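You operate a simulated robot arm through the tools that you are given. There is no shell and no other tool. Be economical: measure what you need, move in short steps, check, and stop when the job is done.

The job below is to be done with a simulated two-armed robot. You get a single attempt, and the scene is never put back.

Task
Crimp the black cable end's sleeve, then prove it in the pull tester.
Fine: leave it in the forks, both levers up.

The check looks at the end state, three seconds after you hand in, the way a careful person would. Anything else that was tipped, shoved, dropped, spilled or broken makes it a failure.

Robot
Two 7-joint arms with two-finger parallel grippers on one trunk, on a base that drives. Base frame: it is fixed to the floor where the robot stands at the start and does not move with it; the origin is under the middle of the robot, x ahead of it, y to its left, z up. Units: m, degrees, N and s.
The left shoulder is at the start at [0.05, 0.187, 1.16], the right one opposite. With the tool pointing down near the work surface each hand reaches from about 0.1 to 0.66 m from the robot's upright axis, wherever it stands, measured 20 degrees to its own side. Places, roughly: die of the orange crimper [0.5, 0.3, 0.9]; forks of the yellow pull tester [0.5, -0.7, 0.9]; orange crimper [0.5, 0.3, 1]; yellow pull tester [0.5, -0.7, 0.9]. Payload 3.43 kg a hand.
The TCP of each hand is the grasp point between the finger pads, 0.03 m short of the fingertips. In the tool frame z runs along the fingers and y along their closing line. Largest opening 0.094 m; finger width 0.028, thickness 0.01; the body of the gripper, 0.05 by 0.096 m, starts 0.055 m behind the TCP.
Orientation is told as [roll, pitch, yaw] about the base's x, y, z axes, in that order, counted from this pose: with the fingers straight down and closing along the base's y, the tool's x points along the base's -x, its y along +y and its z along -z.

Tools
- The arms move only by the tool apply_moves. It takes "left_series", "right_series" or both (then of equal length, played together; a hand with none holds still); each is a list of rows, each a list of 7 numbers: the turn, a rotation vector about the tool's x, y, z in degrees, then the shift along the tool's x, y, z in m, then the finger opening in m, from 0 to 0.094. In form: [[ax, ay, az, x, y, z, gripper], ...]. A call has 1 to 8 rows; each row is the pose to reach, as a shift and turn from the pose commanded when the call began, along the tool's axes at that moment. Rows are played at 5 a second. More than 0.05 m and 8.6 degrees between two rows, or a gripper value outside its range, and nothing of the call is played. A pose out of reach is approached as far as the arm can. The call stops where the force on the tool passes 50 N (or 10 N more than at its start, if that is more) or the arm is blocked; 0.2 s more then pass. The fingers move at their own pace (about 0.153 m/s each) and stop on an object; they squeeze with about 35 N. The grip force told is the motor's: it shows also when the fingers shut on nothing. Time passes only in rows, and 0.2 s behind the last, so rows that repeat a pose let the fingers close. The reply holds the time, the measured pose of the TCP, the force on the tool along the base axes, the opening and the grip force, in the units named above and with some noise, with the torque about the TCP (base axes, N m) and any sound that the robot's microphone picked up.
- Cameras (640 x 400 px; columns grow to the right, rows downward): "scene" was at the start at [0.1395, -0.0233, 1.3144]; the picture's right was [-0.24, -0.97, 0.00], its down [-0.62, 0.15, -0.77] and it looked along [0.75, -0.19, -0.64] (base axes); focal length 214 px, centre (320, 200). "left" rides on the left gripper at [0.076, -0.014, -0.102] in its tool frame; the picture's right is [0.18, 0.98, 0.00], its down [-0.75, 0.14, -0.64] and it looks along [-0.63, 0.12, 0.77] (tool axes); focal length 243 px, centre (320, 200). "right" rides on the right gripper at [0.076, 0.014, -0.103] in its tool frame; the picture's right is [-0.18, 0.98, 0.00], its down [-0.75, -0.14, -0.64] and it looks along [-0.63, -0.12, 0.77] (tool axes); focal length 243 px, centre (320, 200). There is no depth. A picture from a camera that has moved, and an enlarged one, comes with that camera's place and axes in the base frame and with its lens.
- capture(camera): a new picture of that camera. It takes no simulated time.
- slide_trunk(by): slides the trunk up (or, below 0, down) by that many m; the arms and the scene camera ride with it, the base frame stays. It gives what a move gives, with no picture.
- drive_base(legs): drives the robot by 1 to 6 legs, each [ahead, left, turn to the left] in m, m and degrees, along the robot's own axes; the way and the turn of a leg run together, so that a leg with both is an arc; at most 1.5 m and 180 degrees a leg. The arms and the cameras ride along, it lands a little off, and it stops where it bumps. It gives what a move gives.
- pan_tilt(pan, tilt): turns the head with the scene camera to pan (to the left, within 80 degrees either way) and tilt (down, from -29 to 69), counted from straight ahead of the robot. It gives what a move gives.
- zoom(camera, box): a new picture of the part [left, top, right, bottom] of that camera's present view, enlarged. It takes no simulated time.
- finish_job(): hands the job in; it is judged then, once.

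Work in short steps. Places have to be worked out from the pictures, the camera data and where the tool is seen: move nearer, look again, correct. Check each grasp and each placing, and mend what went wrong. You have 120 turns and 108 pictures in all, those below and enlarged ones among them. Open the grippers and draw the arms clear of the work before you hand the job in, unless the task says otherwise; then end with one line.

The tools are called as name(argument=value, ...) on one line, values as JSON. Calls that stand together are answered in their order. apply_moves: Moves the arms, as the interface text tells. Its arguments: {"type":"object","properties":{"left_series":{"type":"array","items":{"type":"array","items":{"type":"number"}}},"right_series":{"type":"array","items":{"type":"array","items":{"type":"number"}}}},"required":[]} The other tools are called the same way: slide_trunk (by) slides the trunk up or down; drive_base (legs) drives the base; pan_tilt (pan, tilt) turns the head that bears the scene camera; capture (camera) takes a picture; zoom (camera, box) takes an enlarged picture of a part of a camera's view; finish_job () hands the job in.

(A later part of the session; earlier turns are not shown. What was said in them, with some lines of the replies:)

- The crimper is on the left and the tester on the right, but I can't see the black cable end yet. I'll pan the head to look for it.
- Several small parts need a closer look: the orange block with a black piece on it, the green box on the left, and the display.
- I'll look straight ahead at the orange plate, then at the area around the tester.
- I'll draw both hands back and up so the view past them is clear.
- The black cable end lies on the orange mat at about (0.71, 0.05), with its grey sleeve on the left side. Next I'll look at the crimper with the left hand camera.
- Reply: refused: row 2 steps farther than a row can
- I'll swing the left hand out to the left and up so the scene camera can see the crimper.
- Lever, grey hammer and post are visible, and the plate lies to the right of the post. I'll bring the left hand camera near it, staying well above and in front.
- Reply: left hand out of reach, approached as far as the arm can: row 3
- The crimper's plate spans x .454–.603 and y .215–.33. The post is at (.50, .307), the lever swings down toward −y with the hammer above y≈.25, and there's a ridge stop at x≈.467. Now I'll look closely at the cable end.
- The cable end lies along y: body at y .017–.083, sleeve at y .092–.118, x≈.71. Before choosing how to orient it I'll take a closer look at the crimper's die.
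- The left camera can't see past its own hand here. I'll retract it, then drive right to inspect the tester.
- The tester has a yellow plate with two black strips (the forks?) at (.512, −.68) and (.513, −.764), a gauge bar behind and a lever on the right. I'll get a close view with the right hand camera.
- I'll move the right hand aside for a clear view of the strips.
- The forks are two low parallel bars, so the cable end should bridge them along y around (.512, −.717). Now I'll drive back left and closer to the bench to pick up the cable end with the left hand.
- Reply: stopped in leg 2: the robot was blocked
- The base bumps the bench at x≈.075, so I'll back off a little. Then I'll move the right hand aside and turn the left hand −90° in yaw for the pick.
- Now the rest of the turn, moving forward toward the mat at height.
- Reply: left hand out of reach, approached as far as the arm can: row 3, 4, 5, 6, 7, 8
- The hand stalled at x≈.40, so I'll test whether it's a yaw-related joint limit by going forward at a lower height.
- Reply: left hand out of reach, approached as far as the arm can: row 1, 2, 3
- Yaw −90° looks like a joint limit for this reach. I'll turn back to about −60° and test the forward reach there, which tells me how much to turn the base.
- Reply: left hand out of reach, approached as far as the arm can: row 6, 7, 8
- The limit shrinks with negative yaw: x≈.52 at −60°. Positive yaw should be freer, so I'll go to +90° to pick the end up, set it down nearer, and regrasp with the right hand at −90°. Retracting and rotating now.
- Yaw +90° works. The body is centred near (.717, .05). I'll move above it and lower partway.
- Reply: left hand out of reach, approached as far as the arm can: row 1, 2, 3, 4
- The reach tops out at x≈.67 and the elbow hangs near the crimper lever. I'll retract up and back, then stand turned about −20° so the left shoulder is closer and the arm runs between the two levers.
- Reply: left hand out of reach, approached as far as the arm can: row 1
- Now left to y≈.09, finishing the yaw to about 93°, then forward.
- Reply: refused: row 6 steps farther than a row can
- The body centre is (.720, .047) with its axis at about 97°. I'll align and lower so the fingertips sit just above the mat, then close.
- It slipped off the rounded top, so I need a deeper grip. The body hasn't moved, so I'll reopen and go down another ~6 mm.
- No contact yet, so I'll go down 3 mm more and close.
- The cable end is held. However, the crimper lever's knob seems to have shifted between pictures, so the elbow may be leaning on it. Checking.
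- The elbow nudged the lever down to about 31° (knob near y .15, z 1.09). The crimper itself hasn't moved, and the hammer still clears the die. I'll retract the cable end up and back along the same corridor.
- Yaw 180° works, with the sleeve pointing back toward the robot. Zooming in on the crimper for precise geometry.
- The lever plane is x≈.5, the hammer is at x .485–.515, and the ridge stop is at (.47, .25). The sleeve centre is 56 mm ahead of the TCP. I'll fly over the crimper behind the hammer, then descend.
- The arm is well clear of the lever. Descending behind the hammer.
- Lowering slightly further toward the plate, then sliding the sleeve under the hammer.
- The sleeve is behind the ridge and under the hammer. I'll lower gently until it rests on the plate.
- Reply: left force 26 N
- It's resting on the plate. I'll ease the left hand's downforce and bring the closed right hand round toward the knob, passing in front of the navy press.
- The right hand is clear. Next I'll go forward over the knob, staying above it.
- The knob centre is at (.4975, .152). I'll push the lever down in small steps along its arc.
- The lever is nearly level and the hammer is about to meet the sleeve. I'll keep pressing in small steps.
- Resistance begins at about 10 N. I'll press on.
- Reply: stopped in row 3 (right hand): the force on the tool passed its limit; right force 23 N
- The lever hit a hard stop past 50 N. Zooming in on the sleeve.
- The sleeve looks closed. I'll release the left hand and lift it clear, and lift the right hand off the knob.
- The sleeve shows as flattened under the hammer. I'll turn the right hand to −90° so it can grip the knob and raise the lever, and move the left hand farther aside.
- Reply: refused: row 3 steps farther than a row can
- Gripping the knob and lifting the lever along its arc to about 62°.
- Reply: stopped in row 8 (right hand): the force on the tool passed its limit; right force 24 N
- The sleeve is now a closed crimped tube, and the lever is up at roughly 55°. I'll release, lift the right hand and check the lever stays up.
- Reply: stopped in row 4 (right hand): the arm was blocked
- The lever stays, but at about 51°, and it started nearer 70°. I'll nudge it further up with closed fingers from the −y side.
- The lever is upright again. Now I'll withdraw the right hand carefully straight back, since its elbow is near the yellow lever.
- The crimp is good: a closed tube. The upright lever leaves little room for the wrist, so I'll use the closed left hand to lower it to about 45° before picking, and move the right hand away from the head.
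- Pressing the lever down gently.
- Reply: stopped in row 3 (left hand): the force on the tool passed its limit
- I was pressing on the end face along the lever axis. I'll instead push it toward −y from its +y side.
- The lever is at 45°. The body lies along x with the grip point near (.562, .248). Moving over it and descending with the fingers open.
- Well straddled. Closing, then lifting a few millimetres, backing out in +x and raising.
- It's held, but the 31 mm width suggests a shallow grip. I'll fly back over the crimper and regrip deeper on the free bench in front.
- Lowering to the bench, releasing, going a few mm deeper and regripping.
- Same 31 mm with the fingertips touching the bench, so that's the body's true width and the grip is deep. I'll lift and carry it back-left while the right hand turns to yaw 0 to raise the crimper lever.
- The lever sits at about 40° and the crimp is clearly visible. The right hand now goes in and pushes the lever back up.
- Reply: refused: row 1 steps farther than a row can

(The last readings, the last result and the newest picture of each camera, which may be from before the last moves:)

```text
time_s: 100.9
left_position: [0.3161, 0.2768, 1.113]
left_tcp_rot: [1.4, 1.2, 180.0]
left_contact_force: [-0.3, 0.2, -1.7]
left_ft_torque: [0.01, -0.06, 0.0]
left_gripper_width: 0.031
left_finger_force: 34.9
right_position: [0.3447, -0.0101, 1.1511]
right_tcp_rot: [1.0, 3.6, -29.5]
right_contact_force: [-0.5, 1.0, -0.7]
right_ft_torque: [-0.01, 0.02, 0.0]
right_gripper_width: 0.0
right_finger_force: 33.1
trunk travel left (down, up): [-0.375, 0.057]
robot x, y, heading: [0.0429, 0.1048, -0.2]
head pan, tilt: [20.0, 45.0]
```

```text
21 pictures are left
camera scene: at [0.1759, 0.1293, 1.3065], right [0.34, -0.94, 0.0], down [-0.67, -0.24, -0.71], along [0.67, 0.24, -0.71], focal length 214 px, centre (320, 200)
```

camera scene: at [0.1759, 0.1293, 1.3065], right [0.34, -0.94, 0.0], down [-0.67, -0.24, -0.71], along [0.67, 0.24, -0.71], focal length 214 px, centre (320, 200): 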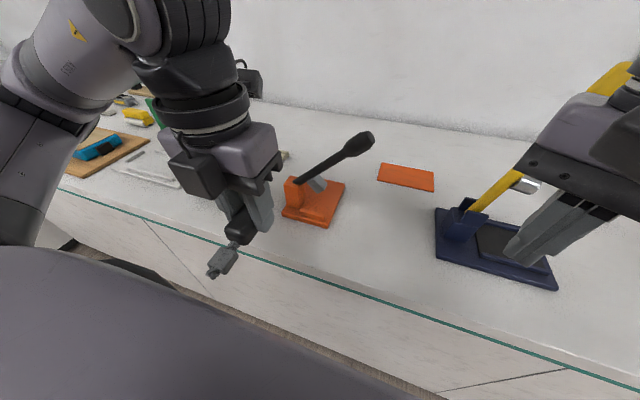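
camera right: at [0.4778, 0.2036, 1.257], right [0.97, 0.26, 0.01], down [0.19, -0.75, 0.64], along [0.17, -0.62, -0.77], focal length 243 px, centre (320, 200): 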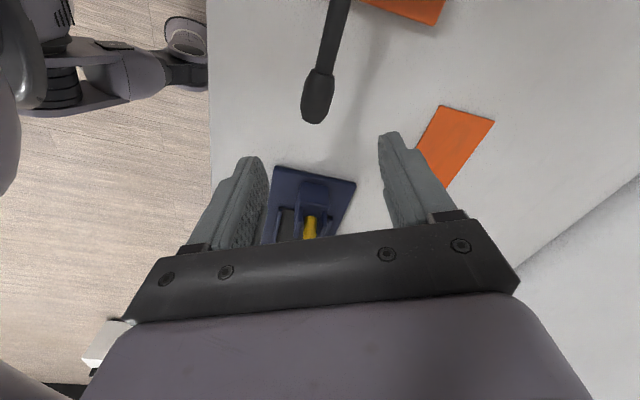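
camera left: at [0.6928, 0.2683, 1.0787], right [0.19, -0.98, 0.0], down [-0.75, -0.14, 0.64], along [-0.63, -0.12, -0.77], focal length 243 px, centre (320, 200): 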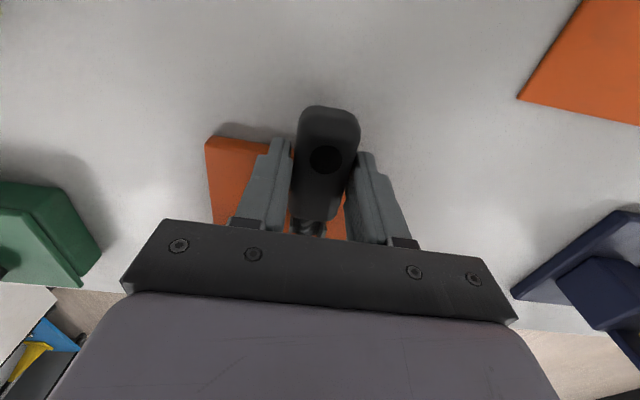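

apply_moves(right_series=[[0, 0, 0, 0.019, 0.043, 0, 0], [0, 0, 0, 0.0327, 0.088, 0, 0], [0, 0, 0, -0.0005, 0.1209, 0.008, 0], [0, 0, 0, -0.0373, 0.1474, 0.016, 0], [0, 0, 0, -0.0764, 0.1695, 0.016, 0], [0, 0, 0, -0.0567, 0.2043, 0.008, 0], [0, 0, 0, -0.0395, 0.2347, 0.0, 0], [0, 0, 0, -0.0272, 0.2565, -0.004, 0]])

capture(camera="scene")

```text
time_s: 102.6
left_position: [0.3142, 0.2713, 1.1148]
left_tcp_rot: [1.3, 1.3, 179.7]
left_contact_force: [-0.1, 0.6, -0.8]
left_ft_torque: [0.0, -0.03, -0.01]
left_gripper_width: 0.0314
left_finger_force: 34.5
right_position: [0.4937, 0.1765, 1.1638]
right_tcp_rot: [1.1, 3.4, -29.9]
right_contact_force: [-11.9, -10.8, 17.7]
right_ft_torque: [0.18, 0.15, 0.19]
right_gripper_width: 0.0
right_finger_force: 32.9
trunk travel left (down, up): [-0.375, 0.057]
robot x, y, heading: [0.0429, 0.0993, -0.4]
head pan, tilt: [20.0, 45.0]
stopped in row 8 (right hand): the force on the tool passed its limit (the readings are from after the stop); the commanded pose is now the measured one
```

```text
20 pictures are left
camera scene: at [0.1726, 0.1252, 1.3071], right [0.34, -0.94, 0.0], down [-0.66, -0.24, -0.71], along [0.67, 0.24, -0.7], focal length 214 px, centre (320, 200)
```

scene: 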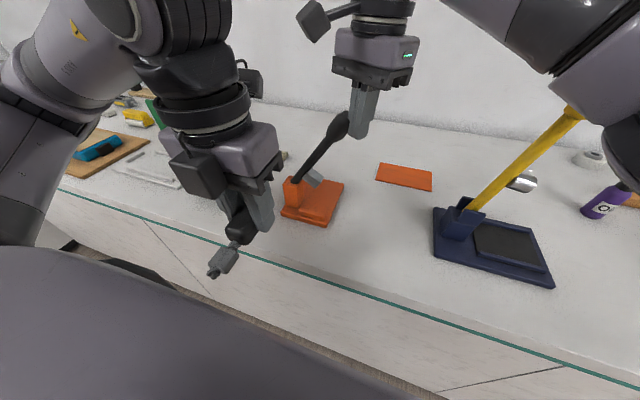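

The fingers ended up pressing on the knob's end face at about 57°. I'll back off, drop a little lower and push on +y from the side.

apply_moves(right_series=[[0, 0, 0, -0.012, -0.022, 0, 0], [0, 0, 0, -0.02, -0.035, 0.005, 0], [0, 0, 0, -0.02, -0.035, 0.028, 0], [0, 0, 0, -0.01, -0.018, 0.028, 0], [0, 0, 0, 0, 0, 0.027, 0], [0, 0, 0, 0.01, 0.018, 0.025, 0], [0, 0, 0, 0.015, 0.026, 0.024, 0]])

zoom(camera="scene", box=[250, 60, 600, 280])

```text
time_s: 104.2
left_position: [0.3168, 0.2714, 1.1139]
left_tcp_rot: [1.4, 1.2, 179.9]
left_contact_force: [-0.2, 0.2, -1.4]
left_ft_torque: [0.0, 0.0, -0.01]
left_gripper_width: 0.0312
left_finger_force: 34.6
right_position: [0.5046, 0.2028, 1.1377]
right_tcp_rot: [1.1, 3.8, -31.3]
right_contact_force: [0.3, -0.1, -0.5]
right_ft_torque: [0.04, 0.02, 0.05]
right_gripper_width: 0.0002
right_finger_force: 33.1
trunk travel left (down, up): [-0.375, 0.057]
robot x, y, heading: [0.0446, 0.1001, -0.3]
head pan, tilt: [20.0, 45.0]
```

```text
1.82 times, centred on (425, 170) of scene
camera zoom: at [0.1765, 0.1265, 1.3064], right [0.34, -0.94, 0.0], down [-0.67, -0.24, -0.71], along [0.67, 0.24, -0.71], focal length 390 px, centre (129, 254)
```

zoom: 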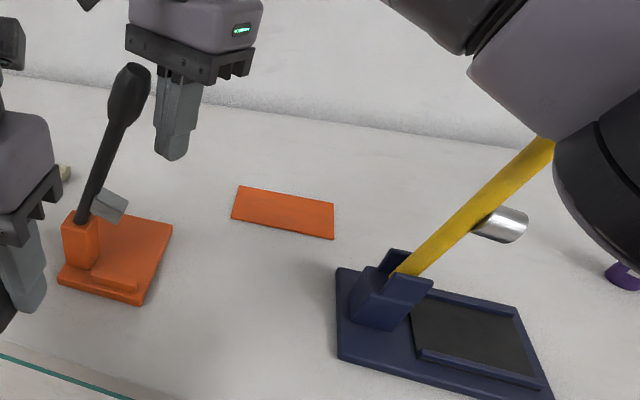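

The crimper lever is up at about 75°. Withdrawing the right hand.

apply_moves(right_series=[[0, 0, 0, -0.0156, -0.0256, 0, 0], [0, 0, 0, 0.0134, -0.055, 0, 0], [0, 0, 0, 0.0466, -0.0869, 0, 0], [0, 0, 0, 0.0798, -0.1188, 0, 0], [0, 0, 0, 0.1036, -0.1567, 0, 0], [0, 0, 0, 0.111, -0.2022, 0, 0], [0, 0, 0, 0.1047, -0.248, 0, 0], [0, 0, 0, 0.101, -0.29, 0, 0]])

apply_moves(left_series=[[0, 0, 8, -0.015, 0.02, 0, 0], [0, 0, 16, -0.03, 0.04, 0, 0], [0, 0, 24, -0.03, 0.06, 0, 0], [0, 0, 32, -0.03, 0.08, 0, 0], [0, 0, 40, -0.03, 0.1, 0, 0], [0, 0, 48, -0.03, 0.1, 0, 0], [0, 0, 56, -0.03, 0.1, 0, 0], [0, 0, 64, -0.03, 0.1, 0, 0]], right_series=[[0, 0, 0, 0, -0.03, 0, 0], [0, 0, 0, 0, -0.06, 0, 0], [0, 0, 0, 0, -0.09, 0, 0], [0, 0, 0, 0, -0.12, 0, 0], [0, 0, 0, 0, -0.12, 0, 0], [0, 0, 0, 0, -0.12, 0, 0], [0, 0, 0, 0, -0.12, 0, 0], [0, 0, 0, 0, -0.12, 0, 0]])

capture(camera="scene")

```text
time_s: 106.0
left_position: [0.3164, 0.2728, 1.1144]
left_tcp_rot: [1.4, 1.2, 179.8]
left_contact_force: [-0.9, -0.3, -0.9]
left_ft_torque: [0.01, 0.0, 0.02]
left_gripper_width: 0.0311
left_finger_force: 35.0
right_position: [0.2627, 0.0085, 1.1396]
right_tcp_rot: [0.9, 3.4, -30.0]
right_contact_force: [-0.1, -0.1, 0.2]
right_ft_torque: [0.06, -0.01, -0.01]
right_gripper_width: 0.0
right_finger_force: 33.0
trunk travel left (down, up): [-0.375, 0.057]
robot x, y, heading: [0.0411, 0.099, -0.7]
head pan, tilt: [20.0, 45.0]
```

```text
time_s: 106.5
left_position: [0.3027, 0.2545, 1.1141]
left_tcp_rot: [1.2, 1.4, 172.2]
left_contact_force: [-0.2, 0.0, -1.2]
left_ft_torque: [0.0, 0.01, 0.01]
left_gripper_width: 0.0312
left_finger_force: 34.9
right_position: [0.2553, -0.0135, 1.1428]
right_tcp_rot: [1.3, 4.2, -32.7]
right_contact_force: [4.2, -1.8, 1.9]
right_ft_torque: [0.32, 0.59, -0.01]
right_gripper_width: 0.0
right_finger_force: 33.4
trunk travel left (down, up): [-0.375, 0.057]
robot x, y, heading: [0.0425, 0.1075, -0.2]
head pan, tilt: [20.0, 45.0]
stopped in row 2 (right hand): the force on the tool passed its limit (the readings are from after the stop); the commanded pose is now the measured one
```

```text
18 pictures are left
camera scene: at [0.1761, 0.127, 1.3065], right [0.34, -0.94, 0.0], down [-0.67, -0.24, -0.71], along [0.67, 0.24, -0.71], focal length 214 px, centre (320, 200)
```

scene: 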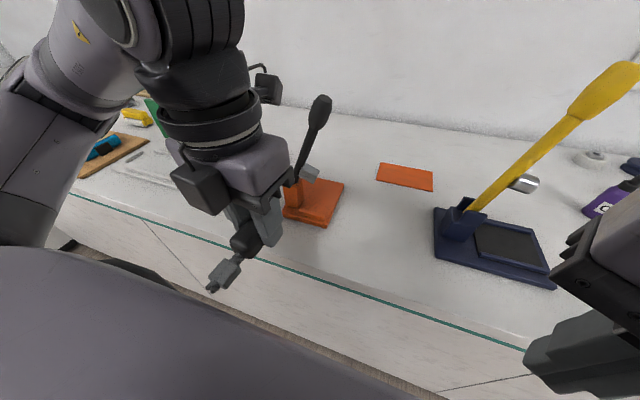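

Crimper and navy press are both fine; the right hand only brushed the robot's own trunk. I'll move it outward and continue turning the cable end to yaw 90°.

apply_moves(left_series=[[0, 0, 8, 0, 0, 0, 0], [0, 0, 16, 0, 0, 0, 0], [0, 0, 24, 0, 0, 0, 0], [0, 0, 32, 0, 0, 0, 0], [0, 0, 40, 0, 0, 0, 0], [0, 0, 48, 0, 0, 0, 0], [0, 0, 56, 0, 0, 0, 0], [0, 0, 64, 0, 0, 0, 0]], right_series=[[0, 0, 0, -0.0414, -0.009, 0, 0], [0, 0, 0, -0.0829, -0.018, 0, 0], [0, 0, 0, -0.1045, -0.0517, 0, 0], [0, 0, 0, -0.1204, -0.095, 0, 0], [0, 0, 0, -0.1278, -0.1436, 0, 0], [0, 0, 0, -0.124, -0.19, 0, 0], [0, 0, 0, -0.124, -0.19, 0, 0], [0, 0, 0, -0.124, -0.19, 0, 0]])

apply_moves(left_series=[[0, 0, 8, 0, 0, 0, 0], [0, 0, 16, 0, 0, 0, 0], [0, 0, 18.2, 0, 0, 0, 0]])

drive_base(legs=[[-0.03, 0, 0], [0, -1.0, 0]])

pan_tilt(pan=20, tilt=45)

capture(camera="scene")

```text
time_s: 108.3
left_position: [0.303, 0.2537, 1.1146]
left_tcp_rot: [-0.8, 1.7, 108.0]
left_contact_force: [0.2, -0.2, -1.8]
left_ft_torque: [-0.01, -0.01, 0.03]
left_gripper_width: 0.031
left_finger_force: 35.2
right_position: [0.2629, -0.2323, 1.1282]
right_tcp_rot: [1.1, 3.8, -32.8]
right_contact_force: [0.0, -0.1, 0.9]
right_ft_torque: [-0.01, 0.0, -0.01]
right_gripper_width: 0.0001
right_finger_force: 33.2
right hand out of reach, approached as far as the arm can: row 6
trunk travel left (down, up): [-0.375, 0.057]
robot x, y, heading: [0.0434, 0.1027, -0.8]
head pan, tilt: [20.0, 45.0]
```

```text
time_s: 109.1
left_position: [0.3035, 0.2541, 1.1144]
left_tcp_rot: [-1.2, 1.4, 90.0]
left_contact_force: [-0.1, -0.5, -1.5]
left_ft_torque: [-0.03, 0.01, -0.02]
left_gripper_width: 0.0311
left_finger_force: 34.6
right_position: [0.2617, -0.2322, 1.1284]
right_tcp_rot: [1.0, 3.8, -32.7]
right_contact_force: [-0.4, 0.5, -0.3]
right_ft_torque: [-0.01, -0.02, 0.01]
right_gripper_width: 0.0
right_finger_force: 33.3
trunk travel left (down, up): [-0.375, 0.057]
robot x, y, heading: [0.043, 0.1023, -0.6]
head pan, tilt: [20.0, 45.0]
```

```text
time_s: 114.7
left_position: [0.2668, -0.7376, 1.1144]
left_tcp_rot: [-1.1, 1.4, 90.1]
left_contact_force: [-0.3, 0.2, -1.0]
left_ft_torque: [-0.02, 0.03, -0.03]
left_gripper_width: 0.0314
left_finger_force: 35.1
right_position: [0.2249, -1.2242, 1.1271]
right_tcp_rot: [1.0, 3.8, -32.7]
right_contact_force: [0.1, -0.9, -0.4]
right_ft_torque: [0.05, 0.03, 0.0]
right_gripper_width: 0.0
right_finger_force: 33.8
trunk travel left (down, up): [-0.375, 0.057]
robot x, y, heading: [0.0059, -0.8892, -0.3]
head pan, tilt: [20.0, 45.0]
```

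```text
time_s: 115.3
left_position: [0.2672, -0.7382, 1.1139]
left_tcp_rot: [-1.1, 1.3, 90.1]
left_contact_force: [0.5, -0.2, -1.3]
left_ft_torque: [0.04, 0.03, -0.01]
left_gripper_width: 0.0312
left_finger_force: 34.7
right_position: [0.2256, -1.2246, 1.1281]
right_tcp_rot: [1.0, 3.8, -32.6]
right_contact_force: [-0.1, -0.1, 0.2]
right_ft_torque: [-0.01, 0.02, -0.02]
right_gripper_width: 0.0
right_finger_force: 33.1
trunk travel left (down, up): [-0.375, 0.057]
robot x, y, heading: [0.009, -0.8937, -0.1]
head pan, tilt: [20.0, 45.0]
```

```text
17 pictures are left
camera scene: at [0.1398, -0.8658, 1.3065], right [0.34, -0.94, 0.0], down [-0.67, -0.24, -0.71], along [0.67, 0.24, -0.71], focal length 214 px, centre (320, 200)
```

scene: 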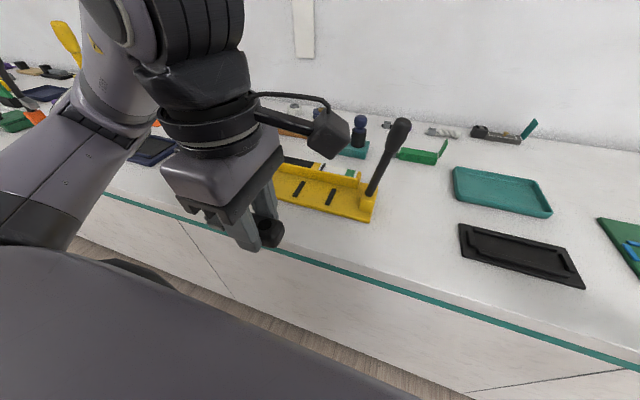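

The bars are at y≈−.676 and −.761, x .48–.54. The lever post is at (.51, −.853) and leans −y. Placing the TCP at about (.505, −.735) puts the sleeve on one bar and the body on the other. Moving above.

apply_moves(left_series=[[0, 0, 0, 0, -0.04, 0, 0], [0, 0, 0, 0, -0.085, 0, 0], [0, 0, 0, 0, -0.13, 0, 0], [0, 0, 0, 0, -0.175, 0, 0], [0, 0, 0, -0.003, -0.22, 0.0, 0], [0, 0, 0, -0.003, -0.239, 0.02, 0], [0, 0, 0, -0.003, -0.239, 0.04, 0]])

zoom(camera="scene", box=[230, 80, 430, 230])

```text
time_s: 116.9
left_position: [0.5061, -0.7346, 1.0803]
left_tcp_rot: [-1.2, 1.3, 90.0]
left_contact_force: [-0.2, 0.4, -1.4]
left_ft_torque: [-0.03, 0.0, -0.06]
left_gripper_width: 0.0313
left_finger_force: 34.9
right_position: [0.2257, -1.2252, 1.1291]
right_tcp_rot: [1.1, 3.8, -32.7]
right_contact_force: [-0.4, 0.2, -0.4]
right_ft_torque: [-0.01, -0.03, 0.01]
right_gripper_width: 0.0
right_finger_force: 33.1
trunk travel left (down, up): [-0.375, 0.057]
robot x, y, heading: [0.0074, -0.8888, -0.3]
head pan, tilt: [20.0, 45.0]
```

```text
2.67 times, centred on (330, 155) of scene
camera zoom: at [0.1399, -0.8657, 1.3065], right [0.34, -0.94, 0.0], down [-0.67, -0.24, -0.71], along [0.67, 0.24, -0.71], focal length 572 px, centre (293, 320)
```

zoom: 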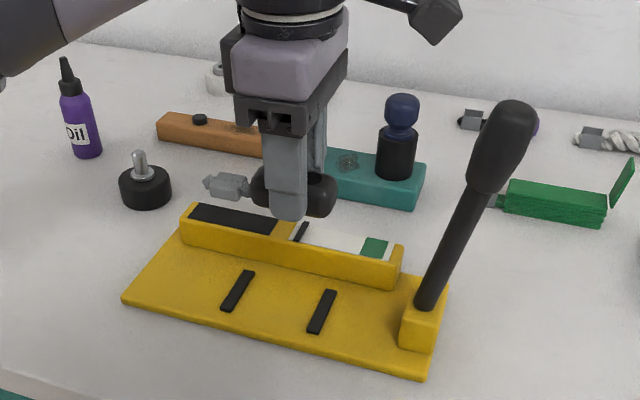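

The cable end's measured offsets agree. Descending with a small −y correction, slowing near the bars.

apply_moves(left_series=[[0, 0, 0, 0.003, 0, 0.03, 0], [0, 0, 0, 0.003, 0.0, 0.06, 0], [0, 0, 0, 0.003, 0.0, 0.085, 0], [0, 0, 0, 0.003, 0.0, 0.1, 0], [0, 0, 0, 0.003, 0.0, 0.106, 0]])

zoom(camera="scene", box=[230, 80, 430, 230])

```text
time_s: 118.1
left_position: [0.5094, -0.7416, 0.9719]
left_tcp_rot: [-1.2, 1.4, 90.0]
left_contact_force: [0.1, -0.7, -2.0]
left_ft_torque: [-0.02, -0.02, 0.0]
left_gripper_width: 0.0312
left_finger_force: 34.7
right_position: [0.2256, -1.2247, 1.1281]
right_tcp_rot: [1.0, 3.8, -32.7]
right_contact_force: [-0.4, -1.1, -0.3]
right_ft_torque: [0.02, -0.01, 0.0]
right_gripper_width: 0.0
right_finger_force: 33.1
trunk travel left (down, up): [-0.375, 0.057]
robot x, y, heading: [0.0058, -0.8869, -0.1]
head pan, tilt: [20.0, 45.0]
```

```text
2.67 times, centred on (330, 155) of scene
camera zoom: at [0.1398, -0.8659, 1.3065], right [0.34, -0.94, 0.0], down [-0.67, -0.24, -0.71], along [0.67, 0.24, -0.71], focal length 572 px, centre (293, 320)
```

zoom: 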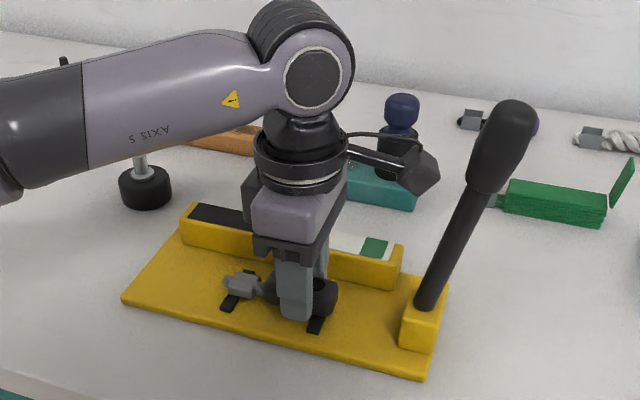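

Exactly over the forks. Lowering gently to contact, then opening slightly.

apply_moves(left_series=[[0, 0, 0, 0, 0, 0.002, 0], [0, 0, 0, 0, 0, 0.004, 0], [0, 0, 0, 0, 0, 0.005, 0]])

```text
time_s: 118.9
left_position: [0.509, -0.7413, 0.9691]
left_tcp_rot: [-1.3, 1.4, 90.0]
left_contact_force: [0.6, 0.9, 6.9]
left_ft_torque: [0.63, 0.05, -0.06]
left_gripper_width: 0.0312
left_finger_force: 35.3
right_position: [0.2259, -1.225, 1.1286]
right_tcp_rot: [1.1, 3.8, -32.8]
right_contact_force: [-0.7, 0.0, 0.7]
right_ft_torque: [0.0, 0.0, 0.02]
right_gripper_width: 0.0
right_finger_force: 33.4
trunk travel left (down, up): [-0.375, 0.057]
robot x, y, heading: [0.0085, -0.8917, -0.2]
head pan, tilt: [20.0, 45.0]
```

Contact at 7 N. Releasing and lifting away.

apply_moves(left_series=[[0, 0, 0, 0, 0, 0, 0.044], [0, 0, 0, 0, 0, 0, 0.044], [0, 0, 0, 0, 0, -0.03, 0.044], [0, 0, 0, 0, 0, -0.07, 0.044], [0, 0, 0, -0.01, 0, -0.11, 0.044], [0, 0, 0, -0.02, 0.03, -0.15, 0.044], [0, 0, 0, -0.03, 0.075, -0.155, 0.044], [0, 0, 0, -0.04, 0.12, -0.155, 0.044]])

zoom(camera="scene", box=[260, 100, 420, 230])

```text
refused: row 6 steps farther than a row can; nothing moved
```

```text
3.08 times, centred on (340, 165) of scene
camera zoom: at [0.1392, -0.8661, 1.3067], right [0.34, -0.94, 0.0], down [-0.67, -0.24, -0.71], along [0.67, 0.24, -0.71], focal length 660 px, centre (258, 308)
```

zoom: 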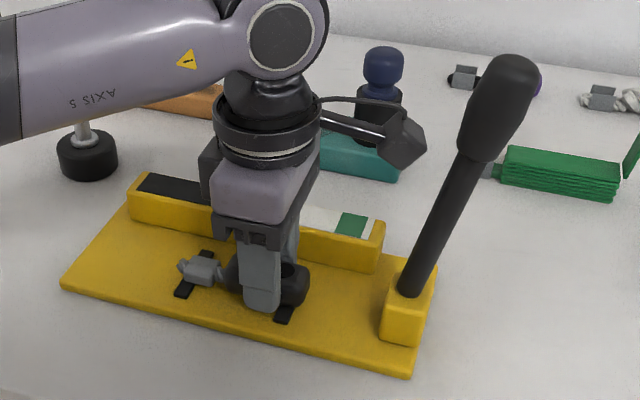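

apply_moves(left_series=[[0, 0, 0, 0, 0, 0, 0.044], [0, 0, 0, 0, 0, 0, 0.044], [0, 0, 0, 0, 0, -0.03, 0.044], [0, 0, 0, 0, 0, -0.07, 0.044], [0, 0, 0, -0.01, 0, -0.11, 0.044], [0, 0, 0, -0.015, 0.02, -0.14, 0.044], [0, 0, 0, -0.02, 0.06, -0.15, 0.044], [0, 0, 0, -0.03, 0.105, -0.15, 0.044]])

apply_moves(left_series=[[0, 0, 0, -0.03, 0.03, 0, 0.044], [0, 0, 0, -0.06, 0.06, 0, 0.044], [0, 0, 0, -0.09, 0.09, 0, 0.044], [0, 0, 0, -0.12, 0.12, 0, 0.044]])

zoom(camera="scene", box=[260, 100, 420, 230])

```text
time_s: 120.7
left_position: [0.3994, -0.707, 1.1154]
left_tcp_rot: [-1.3, 1.4, 90.1]
left_contact_force: [-0.3, -0.1, -0.1]
left_ft_torque: [-0.02, -0.02, 0.0]
left_gripper_width: 0.0443
left_finger_force: 0.0
right_position: [0.2257, -1.2249, 1.1269]
right_tcp_rot: [1.0, 3.7, -32.6]
right_contact_force: [0.5, 1.1, -0.7]
right_ft_torque: [0.0, -0.01, -0.01]
right_gripper_width: 0.0002
right_finger_force: 33.2
trunk travel left (down, up): [-0.375, 0.057]
robot x, y, heading: [0.0074, -0.8869, -0.1]
head pan, tilt: [20.0, 45.0]
```

```text
time_s: 121.7
left_position: [0.2792, -0.5882, 1.1095]
left_tcp_rot: [-1.3, 1.4, 89.9]
left_contact_force: [0.2, 0.2, 0.6]
left_ft_torque: [-0.01, -0.02, -0.02]
left_gripper_width: 0.0438
left_finger_force: 0.0
right_position: [0.2245, -1.2234, 1.128]
right_tcp_rot: [1.1, 3.8, -32.7]
right_contact_force: [-0.5, 0.8, -0.5]
right_ft_torque: [0.0, -0.01, 0.0]
right_gripper_width: 0.0
right_finger_force: 33.2
trunk travel left (down, up): [-0.375, 0.057]
robot x, y, heading: [0.0032, -0.8918, -0.4]
head pan, tilt: [20.0, 45.0]
```

```text
3.08 times, centred on (340, 165) of scene
camera zoom: at [0.139, -0.8655, 1.3066], right [0.34, -0.94, 0.0], down [-0.67, -0.24, -0.71], along [0.67, 0.24, -0.71], focal length 660 px, centre (258, 308)
```

zoom: 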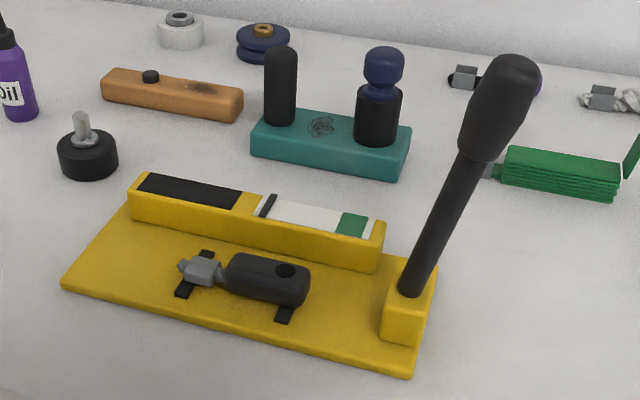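

Perfectly bridged on both forks. Now for the right hand to pull the lever: it leans −y, so I'll come in on its +y side. Moving round in front first.

apply_moves(right_series=[[0, 0, 0, -0.0091, 0.0414, -0.006, 0], [0, 0, 0, -0.0044, 0.0859, -0.012, 0], [0, 0, 0, 0.0115, 0.1292, -0.018, 0], [0, 0, 0, 0.0273, 0.1725, -0.024, 0], [0, 0, 0, 0.0431, 0.2157, -0.03, 0], [0, 0, 0, 0.059, 0.259, -0.036, 0], [0, 0, 0, 0.0748, 0.3023, -0.042, 0], [0, 0, 0, 0.088, 0.3414, -0.048, 0]])

```text
time_s: 123.5
left_position: [0.2801, -0.5885, 1.1082]
left_tcp_rot: [-1.2, 1.5, 90.1]
left_contact_force: [0.1, -1.3, -0.2]
left_ft_torque: [0.0, 0.0, -0.03]
left_gripper_width: 0.0438
left_finger_force: 0.1
right_position: [0.3386, -0.8921, 1.1889]
right_tcp_rot: [0.9, 3.7, -32.7]
right_contact_force: [0.5, -1.1, 0.3]
right_ft_torque: [-0.01, 0.0, 0.0]
right_gripper_width: 0.0
right_finger_force: 33.0
trunk travel left (down, up): [-0.375, 0.057]
robot x, y, heading: [0.0028, -0.8907, -0.5]
head pan, tilt: [20.0, 45.0]
```

apply_moves(right_series=[[0, 0, 0, 0.0047, 0.0445, 0, 0], [0, 0, 0, 0.0067, 0.0847, 0, 0], [0, 0, 0, -0.0232, 0.1122, 0, 0], [0, 0, 0, -0.0568, 0.1337, 0.01, 0], [0, 0, 0, -0.0975, 0.1574, 0.02, 0], [0, 0, 0, -0.0975, 0.1574, 0.045, 0]])

capture(camera="scene")

```text
time_s: 125.1
left_position: [0.2813, -0.5897, 1.1105]
left_tcp_rot: [-1.2, 1.4, 90.0]
left_contact_force: [-0.2, 0.0, 0.3]
left_ft_torque: [0.0, 0.02, -0.01]
left_gripper_width: 0.044
left_finger_force: 0.1
right_position: [0.5262, -0.8443, 1.1528]
right_tcp_rot: [3.0, 4.7, -36.6]
right_contact_force: [-0.2, -0.8, -0.2]
right_ft_torque: [0.02, 0.04, 0.04]
right_gripper_width: 0.0
right_finger_force: 32.5
right hand out of reach, approached as far as the arm can: row 5
trunk travel left (down, up): [-0.375, 0.057]
robot x, y, heading: [0.006, -0.891, -0.3]
head pan, tilt: [20.0, 45.0]
stopped in row 6 (right hand): the arm was blocked; the commanded pose is now the measured one
```

```text
12 pictures are left
camera scene: at [0.1399, -0.8667, 1.3065], right [0.34, -0.94, 0.0], down [-0.67, -0.24, -0.71], along [0.67, 0.24, -0.71], focal length 214 px, centre (320, 200)
```

scene: 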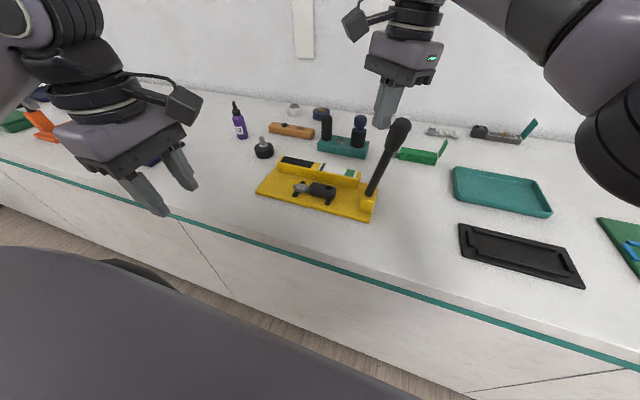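

The hand is beside the knob on its +y side. I'll centre it in x and push gently −y in small steps, watching the force.

apply_moves(right_series=[[0, 0, 0, 0.0099, -0.0136, 0.003, 0], [0, 0, 0, 0.0, -0.027, 0.005, 0], [0, 0, 0, -0.008, -0.0377, 0.006, 0], [0, 0, 0, -0.017, -0.0497, 0.008, 0]])

zoom(camera="scene", box=[250, 60, 450, 230])

```text
time_s: 126.1
left_position: [0.2806, -0.5898, 1.1095]
left_tcp_rot: [-1.2, 1.4, 89.9]
left_contact_force: [-0.2, 0.7, 1.1]
left_ft_torque: [0.01, -0.02, -0.01]
left_gripper_width: 0.0444
left_finger_force: 0.0
right_position: [0.5072, -0.8915, 1.141]
right_tcp_rot: [3.0, 4.6, -36.3]
right_contact_force: [-0.8, 0.7, 0.2]
right_ft_torque: [0.04, -0.03, -0.01]
right_gripper_width: 0.0001
right_finger_force: 32.5
trunk travel left (down, up): [-0.375, 0.057]
robot x, y, heading: [0.0047, -0.8885, -0.5]
head pan, tilt: [20.0, 45.0]
```

```text
2.35 times, centred on (350, 145) of scene
camera zoom: at [0.1397, -0.8661, 1.3065], right [0.34, -0.94, 0.0], down [-0.67, -0.24, -0.71], along [0.67, 0.24, -0.71], focal length 505 px, centre (249, 329)
```

zoom: 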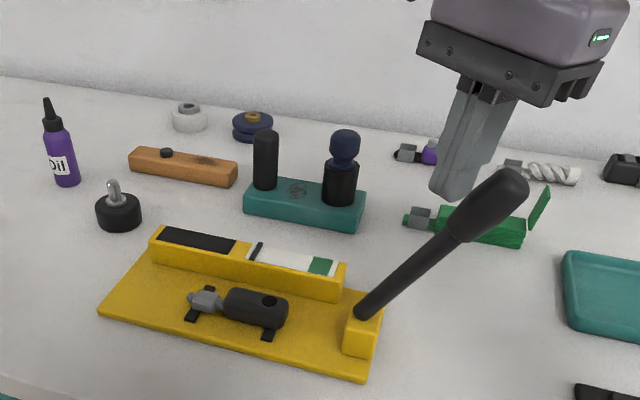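

The lever moves freely that way. I'll continue along the arc.

apply_moves(right_series=[[0, 0, 0, -0.0118, -0.0161, 0.008, 0], [0, 0, 0, -0.0237, -0.0322, 0.018, 0], [0, 0, 0, -0.0355, -0.0484, 0.036, 0], [0, 0, 0, -0.0462, -0.0629, 0.055, 0], [0, 0, 0, -0.0533, -0.0725, 0.075, 0]])

zoom(camera="scene", box=[250, 60, 450, 230])

```text
time_s: 127.3
left_position: [0.281, -0.5901, 1.1096]
left_tcp_rot: [-1.2, 1.4, 90.0]
left_contact_force: [0.0, -0.4, -0.4]
left_ft_torque: [-0.02, -0.03, 0.01]
left_gripper_width: 0.0441
left_finger_force: 0.0
right_position: [0.5056, -0.9732, 1.0573]
right_tcp_rot: [2.9, 4.6, -36.4]
right_contact_force: [0.4, -0.1, -0.3]
right_ft_torque: [0.02, 0.04, 0.02]
right_gripper_width: 0.0
right_finger_force: 32.9
trunk travel left (down, up): [-0.375, 0.057]
robot x, y, heading: [0.0068, -0.8899, -0.3]
head pan, tilt: [20.0, 45.0]
```

```text
2.35 times, centred on (350, 145) of scene
camera zoom: at [0.1399, -0.866, 1.3065], right [0.34, -0.94, 0.0], down [-0.67, -0.24, -0.71], along [0.67, 0.24, -0.71], focal length 505 px, centre (249, 329)
```

zoom: 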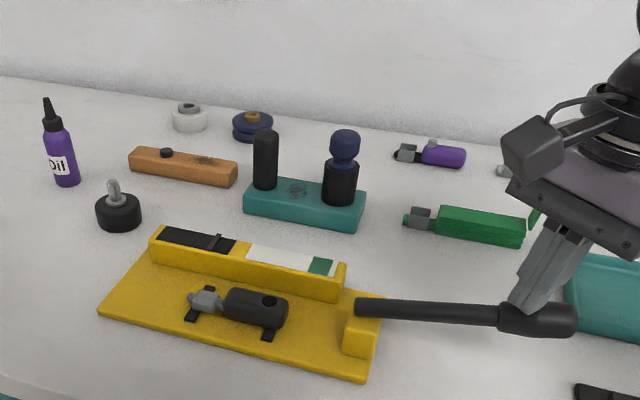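

The gauge needle has moved. Looking closely at it.

zoom(camera="scene", box=[285, 145, 365, 200])

```text
7.27 times, centred on (325, 172) of scene
camera zoom: at [0.1399, -0.866, 1.3065], right [0.34, -0.94, 0.0], down [-0.67, -0.24, -0.71], along [0.67, 0.24, -0.71], focal length 1560 px, centre (284, 400)
```

zoom: 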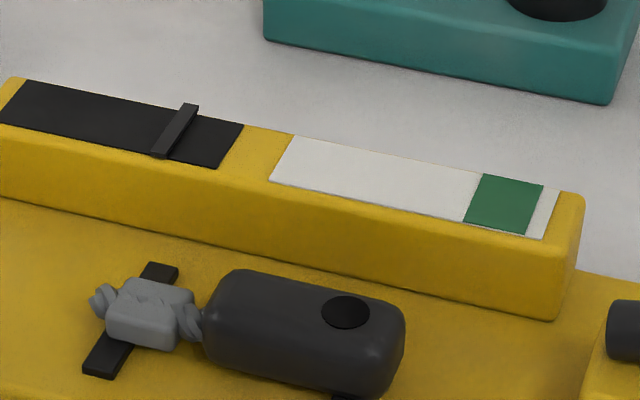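

The needle has only moved since the lever went well down. I'll finish the stroke gently to the stop and read it again.

apply_moves(right_series=[[0, 0, 0, -0.003, -0.004, 0.008, 0], [0, 0, 0, -0.005, -0.007, 0.016, 0], [0, 0, 0, -0.006, -0.008, 0.024, 0], [0, 0, 0, -0.006, -0.008, 0.032, 0], [0, 0, 0, -0.006, -0.008, 0.04, 0]])

zoom(camera="scene", box=[275, 120, 435, 220])

```text
time_s: 128.5
left_position: [0.2787, -0.5906, 1.1127]
left_tcp_rot: [-1.5, 1.3, 90.0]
left_contact_force: [-0.2, -0.7, 0.2]
left_ft_torque: [-0.02, 0.0, -0.01]
left_gripper_width: 0.0444
left_finger_force: 0.0
right_position: [0.5043, -0.9818, 1.0274]
right_tcp_rot: [3.7, 3.9, -36.6]
right_contact_force: [1.0, -14.2, 49.0]
right_ft_torque: [-0.73, -0.46, 0.24]
right_gripper_width: 0.0
right_finger_force: 33.4
trunk travel left (down, up): [-0.375, 0.057]
robot x, y, heading: [0.0048, -0.8889, -0.6]
head pan, tilt: [20.0, 45.0]
```

```text
4.00 times, centred on (355, 170) of scene
camera zoom: at [0.1358, -0.8669, 1.308], right [0.34, -0.94, 0.0], down [-0.66, -0.24, -0.71], along [0.67, 0.24, -0.7], focal length 858 px, centre (180, 320)
```

zoom: 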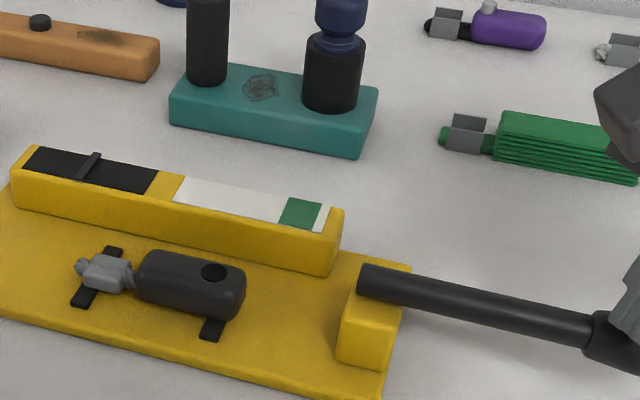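

At the stop (49 N) the cable end and its crimp held; the wire didn't pull out. Now I'll raise the lever again by turning the right hand to −90° to grip the knob.

apply_moves(right_series=[[0, 0, 0, 0, 0, -0.04, 0], [0, 0, 8, 0, 0, -0.085, 0.02], [0, 0, 16, 0, 0, -0.11, 0.04], [0, 0, 24, 0, 0, -0.11, 0.06], [0, 0, 32, 0, 0, -0.11, 0.07], [0, 0, 40, 0, 0, -0.11, 0.07], [0, 0, 48, 0, 0, -0.11, 0.07], [0, 0, 53.4, 0, 0, -0.11, 0.07]])

capture(camera="right")

zoom(camera="scene", box=[275, 120, 435, 220])

```text
time_s: 130.3
left_position: [0.2809, -0.5886, 1.1096]
left_tcp_rot: [-1.2, 1.4, 90.1]
left_contact_force: [0.1, 0.7, 0.0]
left_ft_torque: [0.04, -0.03, 0.04]
left_gripper_width: 0.044
left_finger_force: 0.1
right_position: [0.5071, -0.9897, 1.1271]
right_tcp_rot: [-2.1, 5.2, -90.0]
right_contact_force: [1.1, 0.3, 0.1]
right_ft_torque: [0.02, 0.03, 0.0]
right_gripper_width: 0.0699
right_finger_force: 0.1
trunk travel left (down, up): [-0.375, 0.057]
robot x, y, heading: [0.0036, -0.8904, -0.5]
head pan, tilt: [20.0, 45.0]
```

```text
7 pictures are left
camera right: at [0.5257, -0.9229, 1.2353], right [0.98, -0.18, -0.05], down [-0.12, -0.81, 0.58], along [-0.15, -0.56, -0.81], focal length 243 px, centre (320, 200)
```

right: 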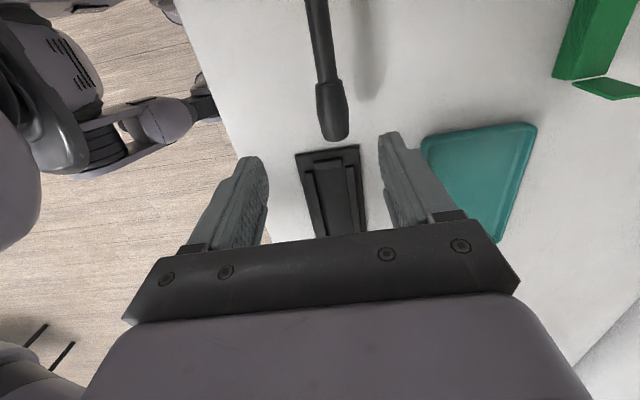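

```text
4.00 times, centred on (355, 170) of scene
camera zoom: at [0.1397, -0.8658, 1.3065], right [0.34, -0.94, 0.0], down [-0.67, -0.24, -0.71], along [0.67, 0.24, -0.71], focal length 858 px, centre (180, 320)
```

zoom: 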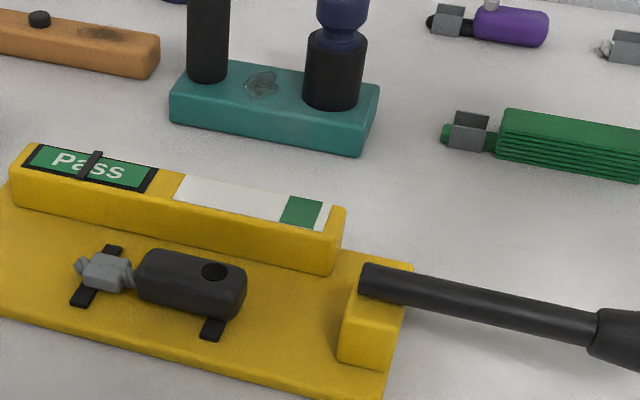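

The tester shows "Pass". Now I'll descend onto the knob at (.51, −.995), grip it, and swing the lever back up.

apply_moves(right_series=[[0, 0, 0, -0.005, 0.003, 0.04, 0.07], [0, 0, 0, -0.01, 0.005, 0.08, 0.07], [0, 0, 0, -0.015, 0.007, 0.115, 0.07], [0, 0, 0, -0.018, 0.008, 0.135, 0.07], [0, 0, 0, -0.018, 0.008, 0.144, 0.07]])

zoom(camera="scene", box=[275, 90, 475, 240])

```text
time_s: 131.5
left_position: [0.28, -0.5876, 1.1102]
left_tcp_rot: [-1.1, 1.4, 90.1]
left_contact_force: [0.1, 0.5, -0.2]
left_ft_torque: [0.03, 0.01, 0.04]
left_gripper_width: 0.0438
left_finger_force: 0.0
right_position: [0.511, -0.9957, 0.9809]
right_tcp_rot: [-1.9, 5.1, -89.9]
right_contact_force: [-0.2, 0.1, -0.4]
right_ft_torque: [0.04, 0.0, -0.03]
right_gripper_width: 0.0699
right_finger_force: 0.1
trunk travel left (down, up): [-0.375, 0.057]
robot x, y, heading: [0.0037, -0.8887, -0.1]
head pan, tilt: [20.0, 45.0]
```

```text
2.67 times, centred on (375, 165) of scene
camera zoom: at [0.1397, -0.8658, 1.3065], right [0.34, -0.94, 0.0], down [-0.67, -0.24, -0.71], along [0.67, 0.24, -0.71], focal length 572 px, centre (173, 293)
```

zoom: 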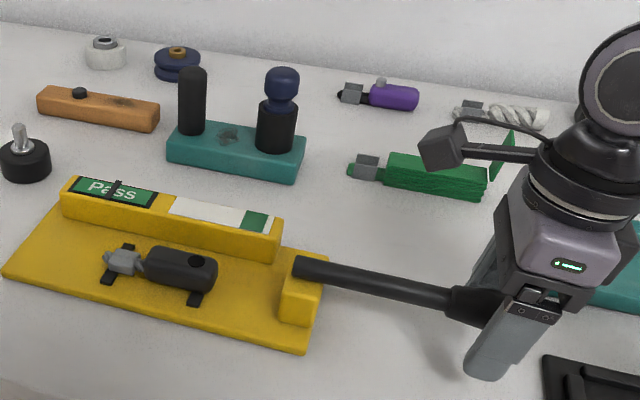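

apply_moves(right_series=[[0, 0, 0, 0, 0, 0, 0.0], [0, 0, 0, 0, 0, 0, 0.0], [0, 0, 0, 0.008, -0.001, -0.036, 0.0], [0, 0, 0, 0.0253, -0.003, -0.069, 0.0], [0, 0, 0, 0.0508, -0.004, -0.0957, 0.0], [0, 0, 0, 0.0817, -0.0045, -0.116, 0.0], [0, 0, 0, 0.1097, -0.005, -0.1255, 0.0], [0, 0, 0, 0.125, -0.005, -0.129, 0.0]])

zoom(camera="scene", box=[275, 90, 475, 240])

```text
time_s: 133.3
left_position: [0.2812, -0.5895, 1.1108]
left_tcp_rot: [-1.2, 1.3, 90.1]
left_contact_force: [0.8, 0.0, 0.1]
left_ft_torque: [0.03, 0.03, 0.01]
left_gripper_width: 0.044
left_finger_force: 0.1
right_position: [0.5117, -0.8842, 1.1231]
right_tcp_rot: [-1.5, 5.2, -90.3]
right_contact_force: [20.3, -13.6, 24.6]
right_ft_torque: [-1.02, 0.06, 0.09]
right_gripper_width: 0.0333
right_finger_force: 45.0
trunk travel left (down, up): [-0.375, 0.057]
robot x, y, heading: [0.0051, -0.8878, -0.2]
head pan, tilt: [20.0, 45.0]
```

```text
2.67 times, centred on (375, 165) of scene
camera zoom: at [0.1406, -0.8674, 1.3067], right [0.34, -0.94, 0.0], down [-0.67, -0.24, -0.71], along [0.67, 0.24, -0.71], focal length 572 px, centre (173, 293)
```

zoom: 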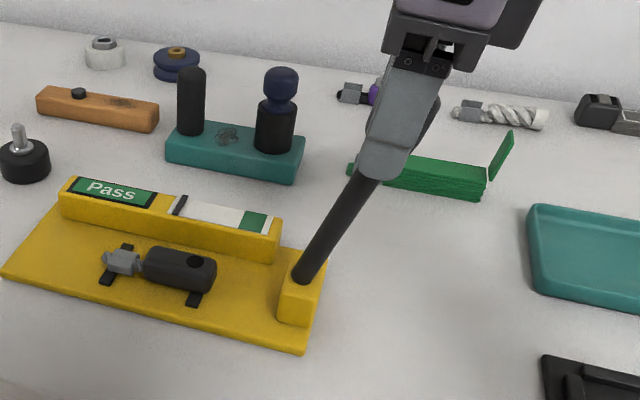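

"Pass" is latched, the needle is home and the lever is up. Releasing the knob and lifting off straight up.

apply_moves(right_series=[[0, 0, 0, 0, 0, 0, 0.05], [0, 0, 0, 0, 0, 0, 0.08], [0, 0, 0, 0, 0, -0.03, 0.08], [0, 0, 0, 0, 0, -0.06, 0.08], [0, 0, 0, -0.005, 0, -0.09, 0.08]])

capture(camera="scene")

```text
time_s: 134.5
left_position: [0.281, -0.5895, 1.1093]
left_tcp_rot: [-1.2, 1.3, 90.1]
left_contact_force: [-0.8, 0.0, -0.6]
left_ft_torque: [0.0, 0.02, 0.01]
left_gripper_width: 0.0441
left_finger_force: 0.0
right_position: [0.5119, -0.8936, 1.2113]
right_tcp_rot: [-2.0, 5.1, -89.8]
right_contact_force: [0.8, 0.1, 0.7]
right_ft_torque: [0.0, 0.01, -0.01]
right_gripper_width: 0.0799
right_finger_force: 0.0
trunk travel left (down, up): [-0.375, 0.057]
robot x, y, heading: [0.0089, -0.8905, -0.4]
head pan, tilt: [20.0, 45.0]
```

```text
3 pictures are left
camera scene: at [0.1394, -0.8658, 1.3065], right [0.34, -0.94, 0.0], down [-0.67, -0.24, -0.71], along [0.67, 0.24, -0.71], focal length 214 px, centre (320, 200)
```

scene: 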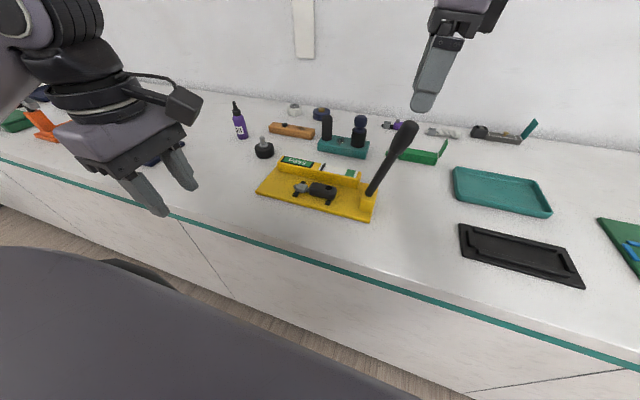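

The tester lever is upright and the cable end is in the forks. Drawing the right arm back clear, then a last look.

apply_moves(right_series=[[0, 0, 0, -0.03, 0, -0.02, 0.08], [0, 0, 0, -0.05, -0.04, -0.02, 0.08], [0, 0, 0, -0.07, -0.08, -0.02, 0.08], [0, 0, 0, -0.1, -0.115, -0.02, 0.08], [0, 0, 0, -0.13, -0.15, -0.02, 0.08], [0, 0, 0, -0.17, -0.18, -0.02, 0.08]])

pan_tilt(pan=55, tilt=30)

capture(camera="scene")

```text
time_s: 135.9
left_position: [0.2808, -0.5897, 1.1101]
left_tcp_rot: [-1.2, 1.2, 90.0]
left_contact_force: [0.0, -0.7, -0.5]
left_ft_torque: [-0.01, 0.01, -0.01]
left_gripper_width: 0.0439
left_finger_force: 0.1
right_position: [0.333, -1.0675, 1.2233]
right_tcp_rot: [-2.0, 5.1, -90.0]
right_contact_force: [-0.2, -0.3, 0.5]
right_ft_torque: [0.01, -0.02, 0.01]
right_gripper_width: 0.0801
right_finger_force: 0.1
trunk travel left (down, up): [-0.375, 0.057]
robot x, y, heading: [0.0064, -0.8943, -0.4]
head pan, tilt: [20.0, 45.0]
```

```text
time_s: 136.9
left_position: [0.2816, -0.5886, 1.1086]
left_tcp_rot: [-1.2, 1.3, 90.0]
left_contact_force: [0.2, -0.2, 1.0]
left_ft_torque: [0.02, 0.01, 0.04]
left_gripper_width: 0.0442
left_finger_force: 0.1
right_position: [0.334, -1.0647, 1.2234]
right_tcp_rot: [-2.1, 5.2, -89.9]
right_contact_force: [0.4, -0.3, -0.1]
right_ft_torque: [0.01, 0.04, -0.02]
right_gripper_width: 0.0797
right_finger_force: 0.0
trunk travel left (down, up): [-0.375, 0.057]
robot x, y, heading: [0.0062, -0.8896, -0.3]
head pan, tilt: [55.0, 30.0]
```

```text
2 pictures are left
camera scene: at [0.1155, -0.8194, 1.3291], right [0.82, -0.58, 0.0], down [-0.29, -0.41, -0.87], along [0.5, 0.71, -0.5], focal length 214 px, centre (320, 200)
```

scene: 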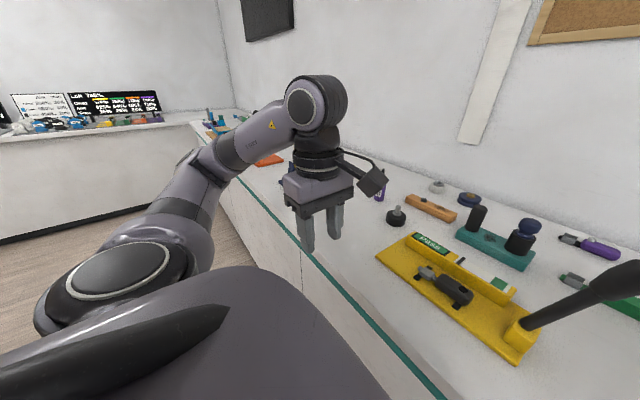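

The cable end is in the forks with "Pass" showing, both levers are up and both hands are empty and clear. Handing in.

finish_job()

```text
The job is handed in.
```

The black cable end's sleeve is crimped and passed in the pull tester; it's left in the forks, with both levers up.
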